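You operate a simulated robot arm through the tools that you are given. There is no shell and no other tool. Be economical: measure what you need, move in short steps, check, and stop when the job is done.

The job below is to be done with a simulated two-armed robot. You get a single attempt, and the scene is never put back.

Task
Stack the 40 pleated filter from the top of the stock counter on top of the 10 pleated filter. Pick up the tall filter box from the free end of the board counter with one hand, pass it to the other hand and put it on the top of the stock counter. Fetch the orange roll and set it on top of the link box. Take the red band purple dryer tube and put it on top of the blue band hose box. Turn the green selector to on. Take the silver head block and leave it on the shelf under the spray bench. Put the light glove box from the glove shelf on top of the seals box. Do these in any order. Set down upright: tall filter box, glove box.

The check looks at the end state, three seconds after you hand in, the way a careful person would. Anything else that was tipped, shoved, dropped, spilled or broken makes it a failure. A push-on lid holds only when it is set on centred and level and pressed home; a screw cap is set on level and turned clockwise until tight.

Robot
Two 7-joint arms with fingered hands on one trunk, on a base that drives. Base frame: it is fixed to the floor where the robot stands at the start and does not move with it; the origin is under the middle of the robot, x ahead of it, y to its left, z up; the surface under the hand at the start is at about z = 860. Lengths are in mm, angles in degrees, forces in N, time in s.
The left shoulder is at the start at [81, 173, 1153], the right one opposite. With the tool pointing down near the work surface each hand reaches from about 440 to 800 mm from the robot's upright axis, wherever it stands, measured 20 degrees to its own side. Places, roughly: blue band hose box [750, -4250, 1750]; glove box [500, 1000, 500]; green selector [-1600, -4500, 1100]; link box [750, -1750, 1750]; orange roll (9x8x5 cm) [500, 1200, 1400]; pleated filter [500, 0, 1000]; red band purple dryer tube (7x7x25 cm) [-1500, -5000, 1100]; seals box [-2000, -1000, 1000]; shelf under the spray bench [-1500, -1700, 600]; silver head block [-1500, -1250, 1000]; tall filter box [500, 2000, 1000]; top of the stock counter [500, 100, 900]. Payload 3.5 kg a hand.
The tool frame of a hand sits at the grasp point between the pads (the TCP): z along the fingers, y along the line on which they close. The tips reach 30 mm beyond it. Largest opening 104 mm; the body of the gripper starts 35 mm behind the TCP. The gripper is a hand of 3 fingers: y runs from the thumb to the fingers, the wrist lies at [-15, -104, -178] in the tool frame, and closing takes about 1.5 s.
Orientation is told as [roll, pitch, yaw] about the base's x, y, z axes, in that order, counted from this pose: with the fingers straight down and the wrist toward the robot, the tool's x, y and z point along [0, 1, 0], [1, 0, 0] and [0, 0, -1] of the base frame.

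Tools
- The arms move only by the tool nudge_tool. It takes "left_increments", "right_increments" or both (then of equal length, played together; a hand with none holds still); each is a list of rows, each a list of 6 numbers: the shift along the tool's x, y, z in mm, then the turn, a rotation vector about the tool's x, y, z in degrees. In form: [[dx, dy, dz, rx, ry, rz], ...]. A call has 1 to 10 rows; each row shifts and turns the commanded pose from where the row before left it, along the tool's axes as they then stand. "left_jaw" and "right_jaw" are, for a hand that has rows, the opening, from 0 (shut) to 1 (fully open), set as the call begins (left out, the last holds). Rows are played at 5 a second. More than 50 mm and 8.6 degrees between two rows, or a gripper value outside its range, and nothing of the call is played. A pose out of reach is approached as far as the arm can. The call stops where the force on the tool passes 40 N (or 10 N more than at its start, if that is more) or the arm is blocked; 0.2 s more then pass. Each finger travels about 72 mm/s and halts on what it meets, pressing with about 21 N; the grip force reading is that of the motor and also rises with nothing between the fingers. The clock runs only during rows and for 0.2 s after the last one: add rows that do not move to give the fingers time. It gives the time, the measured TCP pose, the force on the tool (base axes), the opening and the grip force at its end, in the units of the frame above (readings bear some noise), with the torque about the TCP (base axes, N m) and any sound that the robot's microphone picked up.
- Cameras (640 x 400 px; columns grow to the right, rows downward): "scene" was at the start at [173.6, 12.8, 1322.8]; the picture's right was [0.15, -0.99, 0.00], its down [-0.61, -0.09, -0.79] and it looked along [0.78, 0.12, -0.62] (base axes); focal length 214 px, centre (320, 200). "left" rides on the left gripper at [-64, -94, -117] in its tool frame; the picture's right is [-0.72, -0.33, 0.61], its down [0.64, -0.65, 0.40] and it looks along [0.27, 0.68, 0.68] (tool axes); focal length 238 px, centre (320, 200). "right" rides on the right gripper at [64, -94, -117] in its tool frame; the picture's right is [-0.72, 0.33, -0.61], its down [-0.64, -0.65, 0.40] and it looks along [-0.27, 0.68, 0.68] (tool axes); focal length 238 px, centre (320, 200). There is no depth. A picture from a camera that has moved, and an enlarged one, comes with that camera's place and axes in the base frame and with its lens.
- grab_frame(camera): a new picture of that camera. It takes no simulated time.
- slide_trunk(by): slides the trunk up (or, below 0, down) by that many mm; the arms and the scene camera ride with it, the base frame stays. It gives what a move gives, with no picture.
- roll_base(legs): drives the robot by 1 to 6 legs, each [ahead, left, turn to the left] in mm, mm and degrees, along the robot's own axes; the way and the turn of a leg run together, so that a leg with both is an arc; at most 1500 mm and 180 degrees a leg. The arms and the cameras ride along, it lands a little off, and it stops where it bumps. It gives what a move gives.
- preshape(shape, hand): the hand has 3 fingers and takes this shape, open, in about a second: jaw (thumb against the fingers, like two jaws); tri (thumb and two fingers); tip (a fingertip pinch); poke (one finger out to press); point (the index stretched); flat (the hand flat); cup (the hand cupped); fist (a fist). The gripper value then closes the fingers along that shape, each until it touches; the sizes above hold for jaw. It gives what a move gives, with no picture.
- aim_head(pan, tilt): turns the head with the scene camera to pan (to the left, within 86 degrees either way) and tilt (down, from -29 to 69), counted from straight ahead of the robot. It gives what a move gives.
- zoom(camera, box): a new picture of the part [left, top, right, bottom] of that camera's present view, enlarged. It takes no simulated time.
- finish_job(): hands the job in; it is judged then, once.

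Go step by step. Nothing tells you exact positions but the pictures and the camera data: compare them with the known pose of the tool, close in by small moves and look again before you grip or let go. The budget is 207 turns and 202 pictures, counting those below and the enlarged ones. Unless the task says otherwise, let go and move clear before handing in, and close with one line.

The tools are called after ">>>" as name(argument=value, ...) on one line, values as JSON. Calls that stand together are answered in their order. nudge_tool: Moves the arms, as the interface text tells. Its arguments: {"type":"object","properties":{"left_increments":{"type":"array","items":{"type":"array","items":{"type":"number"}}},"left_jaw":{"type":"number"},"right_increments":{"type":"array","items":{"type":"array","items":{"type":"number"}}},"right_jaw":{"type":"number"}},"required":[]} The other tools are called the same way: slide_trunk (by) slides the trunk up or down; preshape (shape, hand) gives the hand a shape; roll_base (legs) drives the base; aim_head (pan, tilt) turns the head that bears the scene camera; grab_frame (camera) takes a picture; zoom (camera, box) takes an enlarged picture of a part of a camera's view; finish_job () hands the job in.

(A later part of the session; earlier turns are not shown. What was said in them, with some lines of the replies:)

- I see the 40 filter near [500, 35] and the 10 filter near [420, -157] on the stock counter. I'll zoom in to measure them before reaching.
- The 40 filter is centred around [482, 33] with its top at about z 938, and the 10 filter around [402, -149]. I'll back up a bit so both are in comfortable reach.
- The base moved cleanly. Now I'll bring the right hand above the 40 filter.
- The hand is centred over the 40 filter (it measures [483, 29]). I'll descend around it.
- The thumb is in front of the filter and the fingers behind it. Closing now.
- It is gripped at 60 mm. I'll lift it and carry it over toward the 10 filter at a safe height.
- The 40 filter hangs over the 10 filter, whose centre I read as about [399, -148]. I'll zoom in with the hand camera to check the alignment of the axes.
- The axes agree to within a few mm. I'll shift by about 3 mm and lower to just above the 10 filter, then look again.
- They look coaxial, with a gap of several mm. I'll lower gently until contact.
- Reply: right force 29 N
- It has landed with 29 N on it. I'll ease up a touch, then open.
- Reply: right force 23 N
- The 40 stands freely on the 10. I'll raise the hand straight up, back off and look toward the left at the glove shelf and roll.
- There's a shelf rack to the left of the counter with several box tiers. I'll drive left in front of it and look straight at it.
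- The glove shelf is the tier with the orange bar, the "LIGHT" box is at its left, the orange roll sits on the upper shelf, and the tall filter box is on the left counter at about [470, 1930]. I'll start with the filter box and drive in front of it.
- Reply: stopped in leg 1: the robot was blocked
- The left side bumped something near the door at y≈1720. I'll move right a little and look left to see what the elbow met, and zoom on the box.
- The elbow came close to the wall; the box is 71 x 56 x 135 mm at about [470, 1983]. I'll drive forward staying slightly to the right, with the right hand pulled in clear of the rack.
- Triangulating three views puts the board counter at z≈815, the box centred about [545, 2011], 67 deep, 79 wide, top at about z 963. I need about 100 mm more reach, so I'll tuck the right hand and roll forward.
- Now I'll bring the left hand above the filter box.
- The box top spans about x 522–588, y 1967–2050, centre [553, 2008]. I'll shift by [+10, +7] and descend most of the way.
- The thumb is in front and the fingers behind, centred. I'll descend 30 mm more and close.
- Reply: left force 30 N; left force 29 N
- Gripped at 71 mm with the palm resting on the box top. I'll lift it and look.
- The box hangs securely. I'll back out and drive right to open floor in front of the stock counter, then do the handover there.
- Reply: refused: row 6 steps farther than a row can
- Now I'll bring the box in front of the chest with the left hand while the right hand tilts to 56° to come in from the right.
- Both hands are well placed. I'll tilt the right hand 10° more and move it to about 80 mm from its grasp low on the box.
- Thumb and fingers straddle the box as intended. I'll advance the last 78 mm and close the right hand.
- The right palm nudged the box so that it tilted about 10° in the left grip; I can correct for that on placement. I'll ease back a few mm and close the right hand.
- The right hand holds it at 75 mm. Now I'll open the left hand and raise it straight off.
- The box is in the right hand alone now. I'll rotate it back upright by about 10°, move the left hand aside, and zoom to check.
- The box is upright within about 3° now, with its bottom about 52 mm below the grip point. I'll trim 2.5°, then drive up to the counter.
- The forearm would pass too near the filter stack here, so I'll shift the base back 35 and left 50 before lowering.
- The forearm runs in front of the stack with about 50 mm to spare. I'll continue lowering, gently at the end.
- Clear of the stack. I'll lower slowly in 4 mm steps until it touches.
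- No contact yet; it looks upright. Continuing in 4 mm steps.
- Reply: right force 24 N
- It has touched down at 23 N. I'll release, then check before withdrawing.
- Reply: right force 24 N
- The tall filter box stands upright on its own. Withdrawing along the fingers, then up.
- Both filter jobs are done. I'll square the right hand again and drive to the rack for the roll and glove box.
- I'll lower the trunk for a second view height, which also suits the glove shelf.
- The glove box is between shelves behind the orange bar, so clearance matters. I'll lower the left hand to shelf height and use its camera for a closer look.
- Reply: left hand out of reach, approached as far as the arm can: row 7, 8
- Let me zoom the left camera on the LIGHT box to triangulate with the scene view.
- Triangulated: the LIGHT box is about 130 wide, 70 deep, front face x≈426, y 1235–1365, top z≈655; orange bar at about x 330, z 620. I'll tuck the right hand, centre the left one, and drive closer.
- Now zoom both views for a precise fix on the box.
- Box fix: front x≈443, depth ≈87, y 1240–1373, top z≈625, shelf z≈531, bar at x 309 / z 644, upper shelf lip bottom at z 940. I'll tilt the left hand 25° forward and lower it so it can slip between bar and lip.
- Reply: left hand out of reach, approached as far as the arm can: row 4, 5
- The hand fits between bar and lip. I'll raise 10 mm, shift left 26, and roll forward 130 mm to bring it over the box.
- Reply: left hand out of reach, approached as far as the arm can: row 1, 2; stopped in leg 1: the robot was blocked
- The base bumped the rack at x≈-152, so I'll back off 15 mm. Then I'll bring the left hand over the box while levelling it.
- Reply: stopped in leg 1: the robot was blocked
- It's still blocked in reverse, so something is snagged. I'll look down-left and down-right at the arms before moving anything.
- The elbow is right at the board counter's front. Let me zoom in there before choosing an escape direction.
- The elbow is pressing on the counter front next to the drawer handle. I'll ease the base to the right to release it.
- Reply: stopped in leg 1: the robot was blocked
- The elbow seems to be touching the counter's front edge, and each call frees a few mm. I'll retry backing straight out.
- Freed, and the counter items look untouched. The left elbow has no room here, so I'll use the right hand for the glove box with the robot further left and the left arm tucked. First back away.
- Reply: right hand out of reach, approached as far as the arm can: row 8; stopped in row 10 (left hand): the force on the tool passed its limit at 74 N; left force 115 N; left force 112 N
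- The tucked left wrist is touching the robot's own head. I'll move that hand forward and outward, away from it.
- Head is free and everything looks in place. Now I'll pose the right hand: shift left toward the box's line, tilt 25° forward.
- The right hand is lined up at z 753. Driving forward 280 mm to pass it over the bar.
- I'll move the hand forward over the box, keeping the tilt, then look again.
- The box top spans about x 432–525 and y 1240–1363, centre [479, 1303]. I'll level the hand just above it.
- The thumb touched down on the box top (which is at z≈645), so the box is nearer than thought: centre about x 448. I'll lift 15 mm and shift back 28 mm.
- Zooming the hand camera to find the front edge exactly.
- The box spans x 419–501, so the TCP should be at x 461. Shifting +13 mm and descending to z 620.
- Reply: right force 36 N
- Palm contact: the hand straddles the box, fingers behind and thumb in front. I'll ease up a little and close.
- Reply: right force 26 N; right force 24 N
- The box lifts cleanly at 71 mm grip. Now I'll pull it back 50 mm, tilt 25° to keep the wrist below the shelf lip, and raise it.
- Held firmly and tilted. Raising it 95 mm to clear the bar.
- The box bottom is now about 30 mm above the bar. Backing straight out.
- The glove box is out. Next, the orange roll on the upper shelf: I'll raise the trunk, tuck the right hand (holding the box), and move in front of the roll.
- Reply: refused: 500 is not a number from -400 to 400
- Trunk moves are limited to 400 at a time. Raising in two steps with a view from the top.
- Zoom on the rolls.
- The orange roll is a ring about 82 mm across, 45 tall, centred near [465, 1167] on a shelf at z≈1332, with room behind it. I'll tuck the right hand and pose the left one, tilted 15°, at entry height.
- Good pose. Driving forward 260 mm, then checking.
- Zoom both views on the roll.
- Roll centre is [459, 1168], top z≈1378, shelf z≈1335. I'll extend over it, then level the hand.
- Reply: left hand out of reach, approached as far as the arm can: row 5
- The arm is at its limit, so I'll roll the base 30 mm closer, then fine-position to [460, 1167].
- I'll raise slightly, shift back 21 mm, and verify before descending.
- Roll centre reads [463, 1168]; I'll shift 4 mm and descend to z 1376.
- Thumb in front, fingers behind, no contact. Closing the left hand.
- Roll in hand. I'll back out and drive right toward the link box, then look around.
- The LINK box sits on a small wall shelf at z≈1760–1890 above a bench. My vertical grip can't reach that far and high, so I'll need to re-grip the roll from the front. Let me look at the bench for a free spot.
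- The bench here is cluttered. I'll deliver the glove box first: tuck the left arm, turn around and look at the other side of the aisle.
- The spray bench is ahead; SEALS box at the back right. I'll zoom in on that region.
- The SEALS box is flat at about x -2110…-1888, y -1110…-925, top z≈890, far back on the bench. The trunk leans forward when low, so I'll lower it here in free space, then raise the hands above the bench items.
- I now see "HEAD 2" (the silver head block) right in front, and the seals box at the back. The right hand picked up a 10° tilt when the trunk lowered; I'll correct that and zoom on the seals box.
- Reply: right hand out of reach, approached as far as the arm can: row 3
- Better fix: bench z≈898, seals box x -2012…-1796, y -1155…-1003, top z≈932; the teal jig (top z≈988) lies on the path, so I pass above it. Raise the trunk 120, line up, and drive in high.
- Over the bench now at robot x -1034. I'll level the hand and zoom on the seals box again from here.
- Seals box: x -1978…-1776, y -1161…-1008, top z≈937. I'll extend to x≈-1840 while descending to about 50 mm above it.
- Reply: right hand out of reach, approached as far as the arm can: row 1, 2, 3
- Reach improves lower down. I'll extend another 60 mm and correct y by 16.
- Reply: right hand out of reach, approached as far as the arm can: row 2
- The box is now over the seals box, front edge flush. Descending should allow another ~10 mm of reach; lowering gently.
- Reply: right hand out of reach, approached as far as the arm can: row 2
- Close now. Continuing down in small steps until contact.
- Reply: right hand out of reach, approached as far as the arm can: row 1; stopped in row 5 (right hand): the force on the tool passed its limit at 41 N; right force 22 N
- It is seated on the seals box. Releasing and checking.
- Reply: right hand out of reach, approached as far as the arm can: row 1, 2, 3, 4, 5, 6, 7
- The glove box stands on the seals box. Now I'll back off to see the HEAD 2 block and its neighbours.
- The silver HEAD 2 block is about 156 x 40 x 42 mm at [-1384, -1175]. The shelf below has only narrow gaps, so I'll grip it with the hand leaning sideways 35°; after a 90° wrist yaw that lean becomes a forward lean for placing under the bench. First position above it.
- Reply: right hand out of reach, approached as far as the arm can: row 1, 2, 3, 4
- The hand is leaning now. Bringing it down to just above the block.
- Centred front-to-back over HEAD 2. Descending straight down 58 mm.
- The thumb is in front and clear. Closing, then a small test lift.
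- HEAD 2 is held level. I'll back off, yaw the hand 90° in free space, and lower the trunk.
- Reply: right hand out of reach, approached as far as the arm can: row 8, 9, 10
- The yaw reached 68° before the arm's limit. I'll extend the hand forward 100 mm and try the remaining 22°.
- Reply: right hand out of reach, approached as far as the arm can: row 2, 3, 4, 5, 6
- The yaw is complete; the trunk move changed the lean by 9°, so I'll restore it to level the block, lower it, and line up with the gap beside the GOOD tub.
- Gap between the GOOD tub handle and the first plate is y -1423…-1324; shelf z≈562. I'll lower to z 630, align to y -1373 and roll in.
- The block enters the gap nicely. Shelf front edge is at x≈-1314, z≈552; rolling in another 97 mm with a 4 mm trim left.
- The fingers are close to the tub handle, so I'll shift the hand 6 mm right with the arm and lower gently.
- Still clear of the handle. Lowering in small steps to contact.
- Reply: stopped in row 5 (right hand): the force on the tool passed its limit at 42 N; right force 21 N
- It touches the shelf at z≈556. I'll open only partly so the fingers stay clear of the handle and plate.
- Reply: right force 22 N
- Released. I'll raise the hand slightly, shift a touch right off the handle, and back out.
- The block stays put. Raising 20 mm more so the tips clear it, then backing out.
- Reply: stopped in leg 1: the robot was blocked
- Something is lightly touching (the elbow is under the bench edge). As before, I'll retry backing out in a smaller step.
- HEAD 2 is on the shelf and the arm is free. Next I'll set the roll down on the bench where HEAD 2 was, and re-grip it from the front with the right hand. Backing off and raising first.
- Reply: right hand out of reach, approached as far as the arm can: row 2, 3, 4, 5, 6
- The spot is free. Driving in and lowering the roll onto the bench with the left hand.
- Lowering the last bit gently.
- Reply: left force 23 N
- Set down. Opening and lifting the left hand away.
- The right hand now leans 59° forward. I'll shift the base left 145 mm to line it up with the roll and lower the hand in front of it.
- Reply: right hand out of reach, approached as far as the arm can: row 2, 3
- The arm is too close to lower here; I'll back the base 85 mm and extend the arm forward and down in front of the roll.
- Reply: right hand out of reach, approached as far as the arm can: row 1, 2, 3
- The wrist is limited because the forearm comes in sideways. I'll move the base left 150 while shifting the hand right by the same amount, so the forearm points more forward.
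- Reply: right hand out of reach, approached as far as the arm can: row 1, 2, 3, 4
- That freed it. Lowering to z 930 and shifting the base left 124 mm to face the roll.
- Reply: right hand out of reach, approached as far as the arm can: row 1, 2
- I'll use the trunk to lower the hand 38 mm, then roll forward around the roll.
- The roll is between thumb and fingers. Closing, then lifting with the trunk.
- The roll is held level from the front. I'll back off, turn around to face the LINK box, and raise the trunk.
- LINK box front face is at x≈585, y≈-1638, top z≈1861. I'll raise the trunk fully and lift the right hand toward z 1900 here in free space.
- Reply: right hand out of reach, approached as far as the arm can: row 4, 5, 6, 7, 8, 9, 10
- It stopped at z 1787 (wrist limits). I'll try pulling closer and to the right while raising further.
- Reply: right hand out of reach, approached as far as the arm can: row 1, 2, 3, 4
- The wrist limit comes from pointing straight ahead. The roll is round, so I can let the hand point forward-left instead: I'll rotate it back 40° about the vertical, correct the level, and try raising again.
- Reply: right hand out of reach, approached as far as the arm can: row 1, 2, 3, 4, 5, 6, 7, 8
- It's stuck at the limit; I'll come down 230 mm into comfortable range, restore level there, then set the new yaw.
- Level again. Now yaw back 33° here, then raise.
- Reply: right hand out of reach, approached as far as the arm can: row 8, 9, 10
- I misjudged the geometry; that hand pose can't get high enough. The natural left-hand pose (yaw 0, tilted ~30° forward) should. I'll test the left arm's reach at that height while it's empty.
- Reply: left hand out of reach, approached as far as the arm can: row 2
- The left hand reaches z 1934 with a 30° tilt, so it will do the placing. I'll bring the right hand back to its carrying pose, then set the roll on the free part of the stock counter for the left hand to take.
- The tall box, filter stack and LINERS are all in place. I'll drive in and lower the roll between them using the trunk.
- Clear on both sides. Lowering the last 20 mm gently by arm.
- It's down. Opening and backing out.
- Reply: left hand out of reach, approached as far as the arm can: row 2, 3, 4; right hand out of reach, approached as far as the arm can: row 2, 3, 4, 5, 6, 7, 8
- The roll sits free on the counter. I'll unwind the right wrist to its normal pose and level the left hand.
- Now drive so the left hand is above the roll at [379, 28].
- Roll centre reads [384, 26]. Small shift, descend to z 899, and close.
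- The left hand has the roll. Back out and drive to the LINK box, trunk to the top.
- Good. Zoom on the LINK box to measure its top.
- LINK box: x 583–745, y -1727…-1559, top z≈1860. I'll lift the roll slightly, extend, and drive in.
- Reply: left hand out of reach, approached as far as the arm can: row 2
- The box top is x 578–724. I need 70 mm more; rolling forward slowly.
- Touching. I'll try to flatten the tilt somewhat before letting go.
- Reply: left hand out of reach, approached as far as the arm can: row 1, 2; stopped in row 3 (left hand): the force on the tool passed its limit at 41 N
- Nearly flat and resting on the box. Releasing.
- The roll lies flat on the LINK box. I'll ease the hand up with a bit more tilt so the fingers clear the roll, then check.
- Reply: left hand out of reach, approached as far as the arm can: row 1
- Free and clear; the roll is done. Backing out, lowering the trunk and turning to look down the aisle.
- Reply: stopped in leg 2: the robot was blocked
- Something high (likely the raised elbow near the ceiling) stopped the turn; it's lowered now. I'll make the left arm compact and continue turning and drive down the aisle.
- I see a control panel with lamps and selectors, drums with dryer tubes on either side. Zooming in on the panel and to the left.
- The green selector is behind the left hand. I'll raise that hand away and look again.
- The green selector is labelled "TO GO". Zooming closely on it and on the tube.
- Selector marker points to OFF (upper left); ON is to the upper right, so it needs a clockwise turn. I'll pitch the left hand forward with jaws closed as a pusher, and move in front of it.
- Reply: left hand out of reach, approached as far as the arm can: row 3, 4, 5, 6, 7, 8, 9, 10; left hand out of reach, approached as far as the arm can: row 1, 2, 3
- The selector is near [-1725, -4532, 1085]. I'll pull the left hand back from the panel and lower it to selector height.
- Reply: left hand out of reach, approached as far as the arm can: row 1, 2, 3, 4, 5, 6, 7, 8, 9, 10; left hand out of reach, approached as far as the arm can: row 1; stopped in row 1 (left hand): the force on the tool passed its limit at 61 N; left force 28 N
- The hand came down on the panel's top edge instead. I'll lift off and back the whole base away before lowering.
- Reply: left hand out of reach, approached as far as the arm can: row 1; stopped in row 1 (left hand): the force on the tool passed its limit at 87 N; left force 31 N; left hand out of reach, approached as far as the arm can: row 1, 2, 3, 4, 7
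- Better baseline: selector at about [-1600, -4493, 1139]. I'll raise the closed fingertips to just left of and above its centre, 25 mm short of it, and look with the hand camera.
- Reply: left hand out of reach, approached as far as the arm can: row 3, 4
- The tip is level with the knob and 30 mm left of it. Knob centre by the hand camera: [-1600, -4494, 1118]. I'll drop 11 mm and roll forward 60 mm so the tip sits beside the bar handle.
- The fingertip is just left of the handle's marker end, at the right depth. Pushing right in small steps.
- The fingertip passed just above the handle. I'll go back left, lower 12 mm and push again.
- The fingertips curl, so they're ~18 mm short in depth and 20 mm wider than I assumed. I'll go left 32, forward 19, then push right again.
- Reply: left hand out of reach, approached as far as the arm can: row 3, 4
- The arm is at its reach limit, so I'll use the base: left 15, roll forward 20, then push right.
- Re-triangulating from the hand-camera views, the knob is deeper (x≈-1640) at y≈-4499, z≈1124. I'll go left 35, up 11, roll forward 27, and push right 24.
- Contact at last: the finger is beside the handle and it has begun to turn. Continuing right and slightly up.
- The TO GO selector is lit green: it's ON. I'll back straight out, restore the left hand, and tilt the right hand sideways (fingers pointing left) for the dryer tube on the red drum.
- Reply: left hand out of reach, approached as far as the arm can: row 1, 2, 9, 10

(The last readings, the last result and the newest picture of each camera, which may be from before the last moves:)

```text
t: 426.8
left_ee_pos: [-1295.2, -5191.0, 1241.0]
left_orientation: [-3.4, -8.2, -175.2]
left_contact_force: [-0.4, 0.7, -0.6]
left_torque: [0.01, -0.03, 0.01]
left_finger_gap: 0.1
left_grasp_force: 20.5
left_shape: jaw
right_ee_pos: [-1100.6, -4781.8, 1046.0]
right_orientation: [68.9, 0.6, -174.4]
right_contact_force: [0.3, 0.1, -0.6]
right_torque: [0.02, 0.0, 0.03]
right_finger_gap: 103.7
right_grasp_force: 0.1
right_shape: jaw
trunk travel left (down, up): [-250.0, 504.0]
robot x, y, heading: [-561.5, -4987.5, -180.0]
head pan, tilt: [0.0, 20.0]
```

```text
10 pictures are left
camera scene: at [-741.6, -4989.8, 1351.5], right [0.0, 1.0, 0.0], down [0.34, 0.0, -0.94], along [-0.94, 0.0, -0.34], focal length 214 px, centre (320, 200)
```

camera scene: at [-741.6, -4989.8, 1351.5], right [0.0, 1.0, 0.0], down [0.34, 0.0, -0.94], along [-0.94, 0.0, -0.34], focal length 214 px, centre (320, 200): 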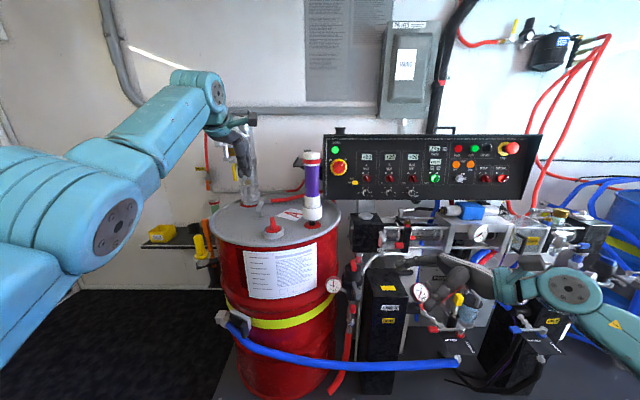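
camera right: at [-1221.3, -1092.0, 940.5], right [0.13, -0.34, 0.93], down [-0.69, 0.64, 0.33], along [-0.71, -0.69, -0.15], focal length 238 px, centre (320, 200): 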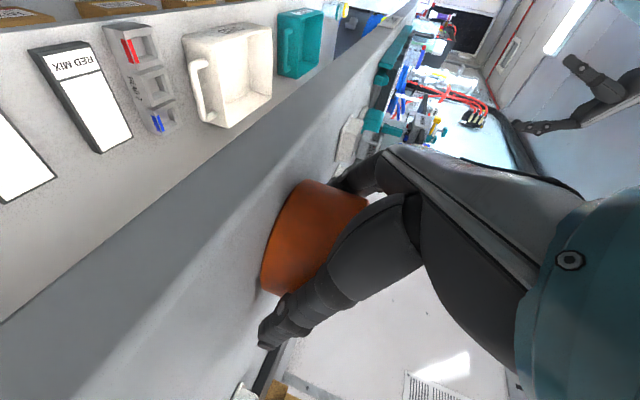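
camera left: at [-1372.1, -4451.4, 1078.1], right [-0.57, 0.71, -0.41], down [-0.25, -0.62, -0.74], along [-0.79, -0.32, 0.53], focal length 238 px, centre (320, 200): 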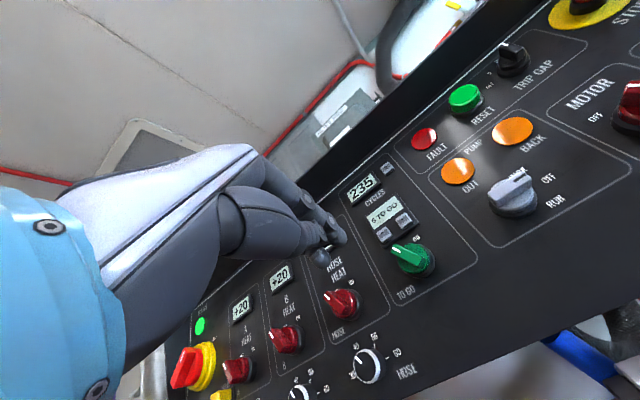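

The panel is close on the right of the tube, so I'll take it from the free left side with the left hand, fingers pointing right. First tilt the left hand and raise the right one out of the way.

>>> nudge_tool(left_increments=[[0, -14, 0, 4.1, 0, 0], [0, -14, 0, 4.1, 0, 0], [0, -14, 0, 0, -8.5, 0], [0, -14, 0, 0, -8.5, 0], [0, -14, 0, 0, -8.5, 0], [0, -14, 0, 0, -8.5, 0], [0, -14, 0, 0, -8.5, 0], [0, -14, 0, 0, -8.5, 0], [0, -14, 0, 0, -8.5, 0], [0, -14, 0, 0, -8, 0]], right_increments=[[28, -10, -8, 0, 0, 0], [28, -10, -8, 0, 0, 0], [28, -10, -8, 0, 0, 0], [28, -10, -8, 0, 0, 0], [28, -10, -8, 0, 0, 0], [28, -10, -8, 0, 0, 0], [28, -10, -8, 0, 0, 0], [28, -10, -8, 0, 0, 0], [28, 0, -8, 0, 0, 0], [0, 0, 0, 0, 0, 0]], left_jaw=1)

```text
t: 429.0
left_ee_pos: [-1154.3, -5180.2, 1237.4]
left_orientation: [-70.9, 0.1, -175.7]
left_contact_force: [0.2, -0.7, -0.5]
left_torque: [0.04, -0.03, 0.01]
left_finger_gap: 103.7
left_grasp_force: 0.1
left_shape: jaw
right_ee_pos: [-1022.6, -4800.6, 1308.5]
right_orientation: [68.8, 0.7, -174.6]
right_contact_force: [0.0, -0.8, -0.8]
right_torque: [-0.01, -0.02, 0.0]
right_finger_gap: 103.9
right_grasp_force: 0.0
right_shape: jaw
trunk travel left (down, up): [-250.0, 504.0]
robot x, y, heading: [-559.7, -4993.4, -179.8]
head pan, tilt: [0.0, 20.0]
```

Now drive forward with the hand high, then lower beside the tube.

>>> roll_base(legs=[[378, 0, -0.2]])

>>> nudge_tool(left_increments=[[30, 0, 10.3, 0, 0, 0], [30, 0, 10.3, 0, 0, 0], [30, 0, 10.3, 0, 0, 0], [0, 0, 0, 0, 0, 0]], left_jaw=1)

>>> grab_frame(camera="scene")

```text
t: 431.4
left_ee_pos: [-1534.0, -5173.3, 1238.6]
left_orientation: [-70.8, 0.1, -176.2]
left_contact_force: [0.2, -0.4, -0.1]
left_torque: [-0.01, 0.02, 0.02]
left_finger_gap: 103.7
left_grasp_force: 0.1
left_shape: jaw
right_ee_pos: [-1398.4, -4794.5, 1306.6]
right_orientation: [68.9, 0.6, -175.0]
right_contact_force: [-0.2, 0.3, 0.0]
right_torque: [-0.01, 0.02, 0.04]
right_finger_gap: 104.1
right_grasp_force: 0.1
right_shape: jaw
trunk travel left (down, up): [-250.0, 504.0]
robot x, y, heading: [-933.2, -4990.4, 179.6]
head pan, tilt: [0.0, 20.0]
```

```text
t: 432.4
left_ee_pos: [-1532.5, -5171.6, 1142.4]
left_orientation: [-70.7, 0.0, -176.2]
left_contact_force: [0.0, 1.0, 0.2]
left_torque: [-0.02, -0.04, -0.01]
left_finger_gap: 103.8
left_grasp_force: 0.1
left_shape: jaw
right_ee_pos: [-1395.6, -4792.3, 1309.0]
right_orientation: [68.9, 0.7, -175.0]
right_contact_force: [-0.7, 0.2, -0.5]
right_torque: [0.0, 0.02, -0.01]
right_finger_gap: 103.8
right_grasp_force: 0.0
right_shape: jaw
trunk travel left (down, up): [-250.0, 504.0]
robot x, y, heading: [-934.4, -4990.8, 179.7]
head pan, tilt: [0.0, 20.0]
```

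```text
9 pictures are left
camera scene: at [-1116.1, -4986.9, 1351.5], right [0.01, 1.0, 0.0], down [0.34, 0.0, -0.94], along [-0.94, 0.01, -0.34], focal length 214 px, centre (320, 200)
```

scene: 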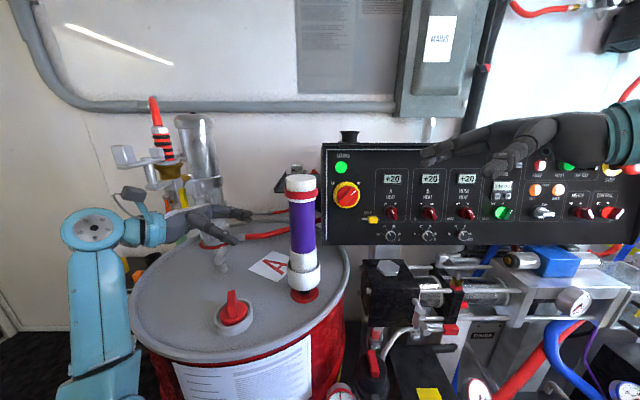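

Tube axis is about [-1538, -5026]. I'll slide the open hand right around the tube at this height, then check.

>>> nudge_tool(left_increments=[[-14.5, 1, 42, 0, 0, 0], [-14.5, 1, 42, 0, 0, 0], [-14, 1, 41, 0, 0, 0], [0, 0, 0, 0, 0, 0]], left_jaw=1)

>>> zoom(camera="scene", box=[220, 150, 380, 320])

```text
t: 433.4
left_ee_pos: [-1543.5, -5043.0, 1142.9]
left_orientation: [-70.8, 0.0, -176.2]
left_contact_force: [-1.0, 0.3, -0.2]
left_torque: [0.04, -0.01, 0.02]
left_finger_gap: 103.8
left_grasp_force: 0.0
left_shape: jaw
right_ee_pos: [-1396.4, -4794.4, 1308.9]
right_orientation: [68.9, 0.7, -175.0]
right_contact_force: [0.5, -0.2, -0.4]
right_torque: [-0.03, 0.01, 0.0]
right_finger_gap: 103.6
right_grasp_force: 0.1
right_shape: jaw
trunk travel left (down, up): [-250.0, 504.0]
robot x, y, heading: [-933.0, -4989.9, 179.5]
head pan, tilt: [0.0, 20.0]
```

```text
2.35 times, centred on (300, 235) of scene
camera zoom: at [-1116.1, -4987.4, 1351.5], right [0.01, 1.0, 0.0], down [0.34, 0.0, -0.94], along [-0.94, 0.01, -0.34], focal length 505 px, centre (367, 118)
```

zoom: 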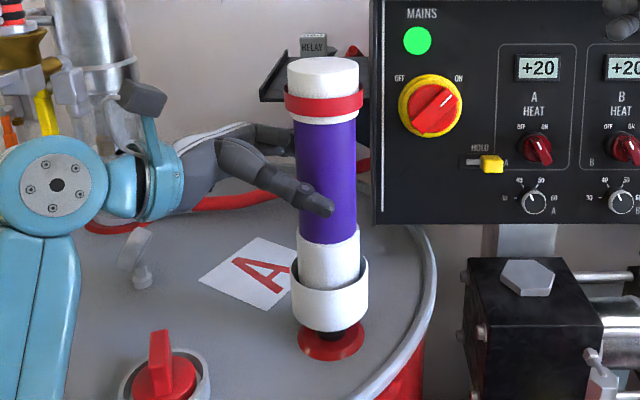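

The thumb is in front of the tube and the fingers behind. I'll go 8 mm further, lower 70 mm, and grip.

>>> nudge_tool(left_increments=[[-2.6, 0, 7.6, 0, 0, 0], [33, 0, 11.4, 0, 0, 0], [33, 0, 11.4, 0, 0, 0], [0, 0, 0, 0, 0, 0]], left_jaw=1)

>>> nudge_tool(left_increments=[[0, 0, 0, 0, 0, 0], [0, 0, 0, 0, 0, 0], [0, 0, 0, 0, 0, 0], [0, 0, 0, 0, 0, 0], [0, 0, 0, 0, 0, 0], [0, 0, 0, 0, 0, 0], [0, 0, 0, 0, 0, 0]], left_jaw=0)

>>> slide_trunk(by=120)

>>> zoom(camera="scene", box=[220, 150, 380, 320])

```text
t: 434.4
left_ee_pos: [-1543.6, -5033.4, 1071.8]
left_orientation: [-70.8, 0.0, -176.3]
left_contact_force: [0.9, 0.1, -0.4]
left_torque: [-0.01, 0.0, 0.02]
left_finger_gap: 103.8
left_grasp_force: 0.2
left_shape: jaw
right_ee_pos: [-1396.2, -4793.8, 1308.7]
right_orientation: [68.8, 0.8, -175.0]
right_contact_force: [0.2, -0.1, 0.9]
right_torque: [0.02, -0.02, -0.01]
right_finger_gap: 103.9
right_grasp_force: 0.1
right_shape: jaw
trunk travel left (down, up): [-250.0, 504.0]
robot x, y, heading: [-931.5, -4987.6, 179.6]
head pan, tilt: [0.0, 20.0]
```

```text
t: 435.9
left_ee_pos: [-1544.1, -5032.4, 1073.1]
left_orientation: [-70.7, 0.0, -176.3]
left_contact_force: [-0.9, 1.6, -0.7]
left_torque: [-0.05, 0.0, 0.01]
left_finger_gap: 52.0
left_grasp_force: 20.8
left_shape: jaw
right_ee_pos: [-1396.9, -4793.3, 1308.1]
right_orientation: [68.9, 0.7, -174.9]
right_contact_force: [0.0, -0.1, -0.5]
right_torque: [-0.01, -0.03, 0.01]
right_finger_gap: 104.0
right_grasp_force: 0.0
right_shape: jaw
trunk travel left (down, up): [-250.0, 504.0]
robot x, y, heading: [-932.4, -4987.6, 179.9]
head pan, tilt: [0.0, 20.0]
```

```text
t: 437.4
left_ee_pos: [-1544.8, -5033.9, 1191.5]
left_orientation: [-70.9, 0.1, -176.2]
left_contact_force: [-0.2, -0.9, -3.4]
left_torque: [0.0, 0.05, 0.0]
left_finger_gap: 52.0
left_grasp_force: 21.1
left_shape: jaw
right_ee_pos: [-1397.3, -4793.5, 1426.9]
right_orientation: [68.9, 0.6, -175.0]
right_contact_force: [0.0, -1.1, -0.5]
right_torque: [-0.02, 0.05, 0.02]
right_finger_gap: 103.9
right_grasp_force: 0.0
right_shape: jaw
trunk travel left (down, up): [-370.0, 384.0]
robot x, y, heading: [-934.5, -4988.7, 179.7]
head pan, tilt: [0.0, 20.0]
```

```text
2.35 times, centred on (300, 235) of scene
camera zoom: at [-1074.1, -4987.4, 1473.3], right [0.01, 1.0, 0.0], down [0.34, 0.0, -0.94], along [-0.94, 0.01, -0.34], focal length 505 px, centre (367, 118)
```

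zoom: 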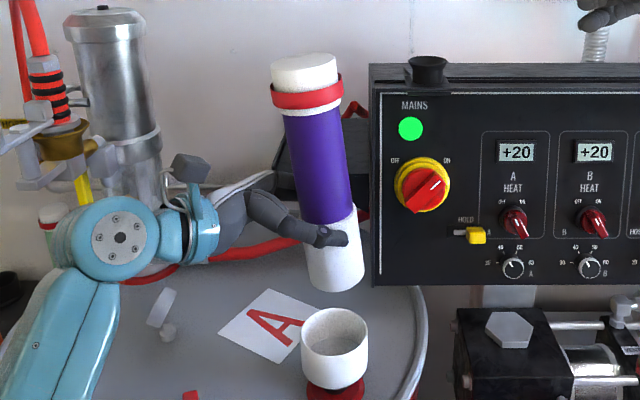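

The tube came cleanly out of its cup. I'll straighten it, back off, move up the aisle and turn to face the hose-box shelf.

>>> roll_base(legs=[[-350, 0, 0], [0, -600, 0], [0, 0, 90], [0, 0, 90]])

>>> nudge_tool(left_increments=[[0, 0, 0, 0, 3, 0], [0, 0, 0, 0, 3, 0], [0, 0, 0, 0, 0, 0]], left_jaw=0)

>>> slide_trunk(by=300)

>>> aim_head(pan=0, tilt=5)

>>> grab_frame(camera="scene")

```text
t: 450.4
left_ee_pos: [38.6, -4334.8, 1192.4]
left_orientation: [-70.8, 0.2, 3.9]
left_contact_force: [-0.2, -0.3, -4.6]
left_torque: [-0.08, -0.02, 0.0]
left_finger_gap: 49.5
left_grasp_force: 20.1
left_shape: jaw
right_ee_pos: [-107.6, -4575.4, 1427.9]
right_orientation: [68.9, 0.7, 5.3]
right_contact_force: [-0.2, 0.2, 0.7]
right_torque: [-0.04, 0.02, 0.01]
right_finger_gap: 104.0
right_grasp_force: 0.1
right_shape: jaw
trunk travel left (down, up): [-370.0, 384.0]
robot x, y, heading: [-576.8, -4381.4, -0.2]
head pan, tilt: [0.0, 20.0]
```

```text
t: 451.2
left_ee_pos: [38.5, -4333.8, 1192.3]
left_orientation: [-64.7, 0.1, 4.0]
left_contact_force: [-0.1, -1.2, -3.9]
left_torque: [-0.08, -0.04, 0.01]
left_finger_gap: 49.6
left_grasp_force: 21.4
left_shape: jaw
right_ee_pos: [-108.1, -4575.5, 1428.7]
right_orientation: [68.8, 0.6, 5.3]
right_contact_force: [0.3, -0.2, 0.2]
right_torque: [0.02, 0.01, -0.01]
right_finger_gap: 103.9
right_grasp_force: 0.1
right_shape: jaw
trunk travel left (down, up): [-370.0, 384.0]
robot x, y, heading: [-574.1, -4382.7, -0.2]
head pan, tilt: [0.0, 20.0]
```

```text
t: 454.2
left_ee_pos: [38.6, -4334.7, 1492.0]
left_orientation: [-64.8, 0.1, 4.0]
left_contact_force: [0.0, -0.8, -3.6]
left_torque: [-0.1, -0.01, -0.02]
left_finger_gap: 49.3
left_grasp_force: 21.1
left_shape: jaw
right_ee_pos: [-108.6, -4574.7, 1727.7]
right_orientation: [68.9, 0.7, 5.2]
right_contact_force: [-0.1, 0.7, -0.4]
right_torque: [0.01, -0.04, 0.0]
right_finger_gap: 103.6
right_grasp_force: 0.0
right_shape: jaw
trunk travel left (down, up): [-670.0, 84.0]
robot x, y, heading: [-570.3, -4377.9, -0.1]
head pan, tilt: [0.0, 20.0]
```

```text
t: 455.0
left_ee_pos: [38.6, -4334.7, 1492.7]
left_orientation: [-64.9, 0.1, 4.0]
left_contact_force: [0.6, 0.7, -4.1]
left_torque: [-0.04, -0.01, -0.01]
left_finger_gap: 49.4
left_grasp_force: 21.4
left_shape: jaw
right_ee_pos: [-106.6, -4575.8, 1728.5]
right_orientation: [69.0, 0.7, 5.2]
right_contact_force: [0.1, 0.3, 0.2]
right_torque: [0.0, 0.03, 0.04]
right_finger_gap: 103.9
right_grasp_force: 0.1
right_shape: jaw
trunk travel left (down, up): [-670.0, 84.0]
robot x, y, heading: [-573.2, -4381.1, -0.3]
head pan, tilt: [0.0, 5.0]
```

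```text
6 pictures are left
camera scene: at [-470.8, -4382.4, 1798.9], right [0.0, -1.0, 0.0], down [-0.09, 0.0, -1.0], along [1.0, 0.0, -0.09], focal length 214 px, centre (320, 200)
```

scene: 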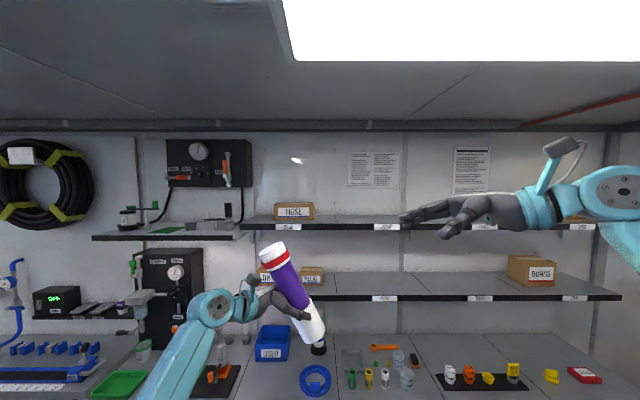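

The HOSE box is on the top shelf, its top at only z≈1690. The tube has swung about 25° in the grip, so I'll rotate the hand to make it upright again and raise it to about z 1770.

>>> slide_trunk(by=84)

>>> nudge_tool(left_increments=[[0, 0, 0, 0, 8.3, 0], [0, 0, 0, 0, 8.3, 0], [0, 0, 0, 0, 8.3, 0], [-25.7, 0, -30.6, 0, 0, 0], [-25.7, 0, -30.6, 0, 0, 0], [-25.7, 0, -30.6, 0, 0, 0], [-25.7, 0, -30.6, 0, 0, 0], [-25.7, 0, -30.6, 0, 0, 0], [0, 0, 0, 0, 0, 0]], left_jaw=0)

>>> zoom(camera="scene", box=[180, 100, 400, 280])

```text
t: 456.2
left_ee_pos: [39.0, -4334.7, 1576.5]
left_orientation: [-64.8, 0.1, 4.0]
left_contact_force: [0.3, 0.6, -4.0]
left_torque: [-0.09, -0.05, 0.01]
left_finger_gap: 49.6
left_grasp_force: 21.2
left_shape: jaw
right_ee_pos: [-106.9, -4576.1, 1812.1]
right_orientation: [68.9, 0.7, 5.4]
right_contact_force: [-1.1, -0.6, -0.7]
right_torque: [-0.02, -0.04, -0.01]
right_finger_gap: 103.7
right_grasp_force: 0.0
right_shape: jaw
trunk travel left (down, up): [-754.0, 0.0]
robot x, y, heading: [-573.3, -4382.1, 0.3]
head pan, tilt: [0.0, 5.0]
```

```text
t: 458.2
left_ee_pos: [39.9, -4334.0, 1776.1]
left_orientation: [-39.9, 0.1, 4.0]
left_contact_force: [-0.9, -0.9, -3.6]
left_torque: [-0.02, 0.01, -0.01]
left_finger_gap: 49.3
left_grasp_force: 21.4
left_shape: jaw
right_ee_pos: [-107.7, -4575.2, 1811.8]
right_orientation: [68.9, 0.8, 5.3]
right_contact_force: [-0.3, 0.1, -1.2]
right_torque: [0.01, -0.01, -0.04]
right_finger_gap: 104.2
right_grasp_force: 0.1
right_shape: jaw
trunk travel left (down, up): [-754.0, 0.0]
robot x, y, heading: [-575.2, -4381.6, 0.1]
head pan, tilt: [0.0, 5.0]
```

```text
2.22 times, centred on (290, 190) of scene
camera zoom: at [-471.6, -4382.3, 1882.8], right [0.0, -1.0, 0.0], down [-0.09, 0.0, -1.0], along [1.0, 0.0, -0.09], focal length 477 px, centre (387, 222)
```

zoom: 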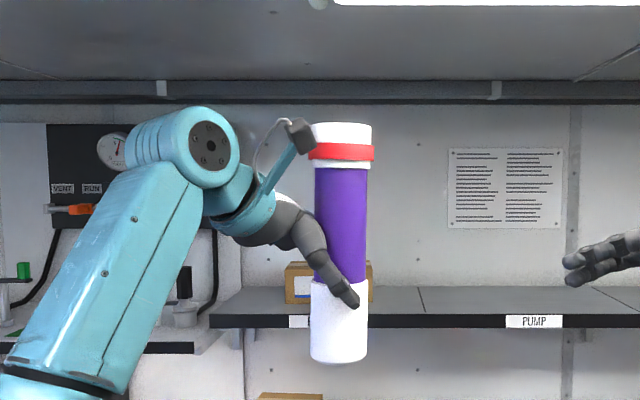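

The tube is upright now, its bottom about 85 mm below the grip. HOSE box: front x≈589, centre y≈-4251, top z≈1689. I'll raise 22 mm and drive in.

>>> nudge_tool(left_increments=[[-14, 0, -17, 0, 0, 0], [0, 0, 0, 0, 0, 0]], left_jaw=0)

>>> roll_base(legs=[[480, 83, 0]])

>>> zoom(camera="scene", box=[180, 120, 400, 320])

```text
t: 458.8
left_ee_pos: [41.6, -4334.8, 1798.8]
left_orientation: [-39.9, 0.2, 4.0]
left_contact_force: [0.1, -0.5, -3.9]
left_torque: [0.03, 0.03, 0.01]
left_finger_gap: 49.1
left_grasp_force: 20.5
left_shape: jaw
right_ee_pos: [-107.5, -4576.1, 1811.7]
right_orientation: [68.9, 0.6, 5.4]
right_contact_force: [0.8, 0.7, -0.4]
right_torque: [0.03, -0.02, -0.01]
right_finger_gap: 103.7
right_grasp_force: 0.1
right_shape: jaw
trunk travel left (down, up): [-754.0, 0.0]
robot x, y, heading: [-571.8, -4385.0, -0.3]
head pan, tilt: [0.0, 5.0]
```

```text
t: 461.7
left_ee_pos: [519.2, -4237.4, 1799.5]
left_orientation: [-39.9, 0.0, 5.0]
left_contact_force: [-0.8, 0.1, -4.5]
left_torque: [0.0, -0.01, 0.01]
left_finger_gap: 49.2
left_grasp_force: 20.8
left_shape: jaw
right_ee_pos: [374.6, -4481.3, 1812.1]
right_orientation: [68.9, 0.6, 6.2]
right_contact_force: [0.0, 0.9, -0.4]
right_torque: [0.01, -0.01, -0.07]
right_finger_gap: 103.9
right_grasp_force: 0.0
right_shape: jaw
trunk travel left (down, up): [-754.0, 0.0]
robot x, y, heading: [-93.5, -4297.1, 0.7]
head pan, tilt: [0.0, 5.0]
```

```text
2.00 times, centred on (290, 220) of scene
camera zoom: at [7.3, -4295.0, 1883.0], right [0.01, -1.0, 0.0], down [-0.09, 0.0, -1.0], along [1.0, 0.01, -0.09], focal length 429 px, centre (380, 160)
```

zoom: 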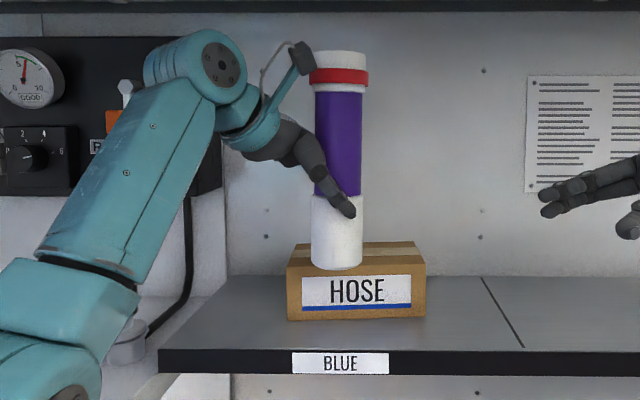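

HOSE box measured: x 596–721, y -4354…-4160, top z≈1680. I need 122 mm forward and 19 right.

>>> roll_base(legs=[[122, -17, -0.6]])

>>> nudge_tool(left_increments=[[10, 0, 12, 0, 0, 0], [3, 0, 3.5, 0, 0, 0], [3, 0, 3.5, 0, 0, 0], [2.6, 0, 3, 0, 0, 0], [2.6, 0, 3, 0, 0, 0], [2.6, 0, 3, 0, 0, 0], [2.6, 0, 3, 0, 0, 0], [0, 0, 0, 0, 0, 0]], left_jaw=0)

>>> zoom(camera="scene", box=[200, 120, 400, 320])

```text
t: 463.0
left_ee_pos: [641.3, -4261.6, 1800.8]
left_orientation: [-39.9, -0.1, 4.1]
left_contact_force: [0.2, 0.6, -4.0]
left_torque: [-0.01, -0.01, 0.02]
left_finger_gap: 49.5
left_grasp_force: 21.0
left_shape: jaw
right_ee_pos: [492.2, -4503.8, 1813.0]
right_orientation: [68.9, 0.6, 5.4]
right_contact_force: [-0.1, 0.7, -0.1]
right_torque: [-0.01, 0.03, 0.01]
right_finger_gap: 103.9
right_grasp_force: 0.0
right_shape: jaw
trunk travel left (down, up): [-754.0, 0.0]
robot x, y, heading: [30.3, -4313.8, 0.1]
head pan, tilt: [0.0, 5.0]
```

```text
t: 464.8
left_ee_pos: [641.8, -4263.8, 1761.5]
left_orientation: [-40.1, -0.4, 4.1]
left_contact_force: [3.7, -0.4, 23.0]
left_torque: [-0.36, -0.25, -0.15]
left_finger_gap: 48.9
left_grasp_force: 21.0
left_shape: jaw
right_ee_pos: [491.9, -4503.9, 1813.9]
right_orientation: [68.8, 0.6, 5.4]
right_contact_force: [-0.2, -0.4, 0.0]
right_torque: [0.0, -0.02, -0.03]
right_finger_gap: 103.9
right_grasp_force: 0.0
right_shape: jaw
trunk travel left (down, up): [-754.0, 0.0]
robot x, y, heading: [32.0, -4310.4, -0.2]
head pan, tilt: [0.0, 5.0]
```

```text
2.00 times, centred on (300, 220) of scene
camera zoom: at [128.5, -4312.4, 1883.2], right [0.0, -1.0, 0.0], down [-0.09, 0.0, -1.0], along [1.0, 0.0, -0.09], focal length 429 px, centre (360, 160)
```

zoom: 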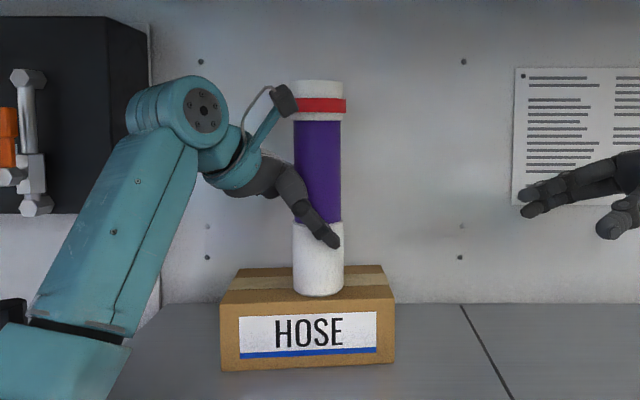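

The tube stands upright on the HOSE box. I'll ease the load, open, and withdraw up-left along the fingers.

>>> nudge_tool(left_increments=[[-2, 0, -2.3, 0, 0, 0], [0, 0, 0, 0, 0, 0]], left_jaw=0)

>>> nudge_tool(left_increments=[[0, 0, 0, 0, 0, 0], [0, 0, 0, 0, 0, 0], [0, 0, 0, 0, 0, 0], [0, 0, 0, 0, 0, 0], [0, 0, 0, 0, 0, 0], [0, 0, -12, 0, 0, 0], [0, 0, -18, 0, 0, 0], [0, 0, -25, 0, 0, 0], [0, 0, -35, 0, 0, 0], [0, 0, 0, 0, 0, 0]], left_jaw=1)

>>> zoom(camera="scene", box=[200, 120, 400, 320])

```text
t: 465.4
left_ee_pos: [642.2, -4264.1, 1761.9]
left_orientation: [-40.0, 0.0, 4.1]
left_contact_force: [1.4, -2.5, 15.2]
left_torque: [-0.38, -0.35, -0.08]
left_finger_gap: 48.7
left_grasp_force: 21.0
left_shape: jaw
right_ee_pos: [492.9, -4504.5, 1812.3]
right_orientation: [68.9, 0.6, 5.4]
right_contact_force: [-0.3, 0.3, 0.2]
right_torque: [0.0, 0.01, 0.03]
right_finger_gap: 103.7
right_grasp_force: 0.1
right_shape: jaw
trunk travel left (down, up): [-754.0, 0.0]
robot x, y, heading: [28.2, -4314.0, 0.2]
head pan, tilt: [0.0, 5.0]
```

```text
t: 467.6
left_ee_pos: [637.1, -4204.6, 1830.9]
left_orientation: [-40.0, 0.0, 4.2]
left_contact_force: [0.2, -0.4, -0.4]
left_torque: [0.0, 0.01, 0.02]
left_finger_gap: 103.6
left_grasp_force: 0.0
left_shape: jaw
right_ee_pos: [495.2, -4504.9, 1813.0]
right_orientation: [68.9, 0.7, 5.3]
right_contact_force: [-0.4, -0.5, -1.2]
right_torque: [0.01, -0.01, 0.0]
right_finger_gap: 103.8
right_grasp_force: 0.1
right_shape: jaw
trunk travel left (down, up): [-754.0, 0.0]
robot x, y, heading: [29.0, -4309.3, -0.1]
head pan, tilt: [0.0, 5.0]
```

```text
2.00 times, centred on (300, 220) of scene
camera zoom: at [130.8, -4312.5, 1882.9], right [0.0, -1.0, 0.0], down [-0.09, 0.0, -1.0], along [1.0, 0.0, -0.09], focal length 429 px, centre (360, 160)
```

zoom: 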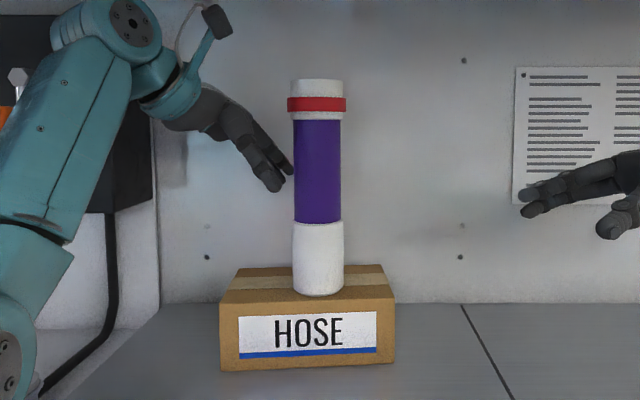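

The tube stands free. Backing the base straight out, with a small extra clearance first.

>>> nudge_tool(left_increments=[[0, 0, -12, 0, 0, 0], [0, 0, 0, 0, 0, 0]])

>>> roll_base(legs=[[-450, 0, 0]])

>>> grab_frame(camera="scene")

```text
t: 468.2
left_ee_pos: [636.3, -4196.9, 1840.3]
left_orientation: [-39.8, 0.0, 4.1]
left_contact_force: [-0.2, -0.3, 0.2]
left_torque: [0.0, 0.0, -0.03]
left_finger_gap: 104.0
left_grasp_force: 0.0
left_shape: jaw
right_ee_pos: [495.3, -4505.2, 1812.7]
right_orientation: [68.9, 0.7, 5.3]
right_contact_force: [-0.1, 0.4, -0.7]
right_torque: [0.0, 0.0, 0.02]
right_finger_gap: 104.0
right_grasp_force: 0.1
right_shape: jaw
trunk travel left (down, up): [-754.0, 0.0]
robot x, y, heading: [29.1, -4311.6, -0.1]
head pan, tilt: [0.0, 5.0]
```

```text
t: 470.9
left_ee_pos: [187.7, -4197.2, 1839.5]
left_orientation: [-39.9, 0.0, 3.9]
left_contact_force: [0.1, -0.8, -0.4]
left_torque: [0.0, 0.02, -0.02]
left_finger_gap: 103.4
left_grasp_force: 0.0
left_shape: jaw
right_ee_pos: [45.3, -4503.5, 1811.4]
right_orientation: [68.9, 0.7, 5.2]
right_contact_force: [-0.7, 0.8, 1.0]
right_torque: [0.0, 0.01, 0.0]
right_finger_gap: 103.9
right_grasp_force: 0.1
right_shape: jaw
trunk travel left (down, up): [-754.0, 0.0]
robot x, y, heading: [-418.6, -4308.5, -0.1]
head pan, tilt: [0.0, 5.0]
```

```text
1 pictures are left
camera scene: at [-318.3, -4311.8, 1882.8], right [0.0, -1.0, 0.0], down [-0.09, 0.0, -1.0], along [1.0, 0.0, -0.09], focal length 214 px, centre (320, 200)
```

scene: 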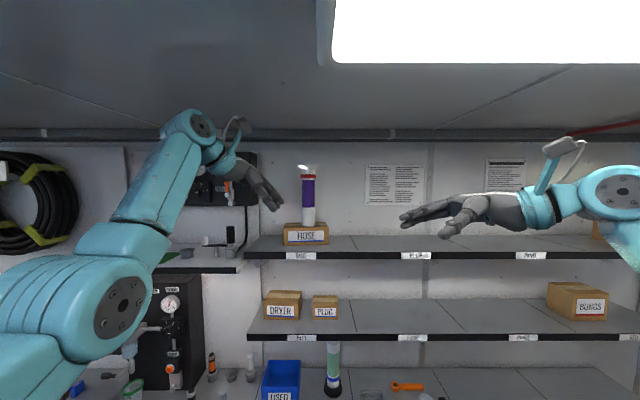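

The tube stands on the HOSE box, and the robot is clear of everything. All seven parts have been done, so I'm handing the job in.

>>> finish_job()

```text
The job is handed in.
```

I did all seven parts and handed the job in; I don't have the check's verdict. On the way an elbow pressed on the board counter's front edge, the left hand pressed on the control panel's top edge and an arm stopped against something (probably the ceiling). I saw nothing shifted in the pictures I took there, but I did not recheck everything at the end.
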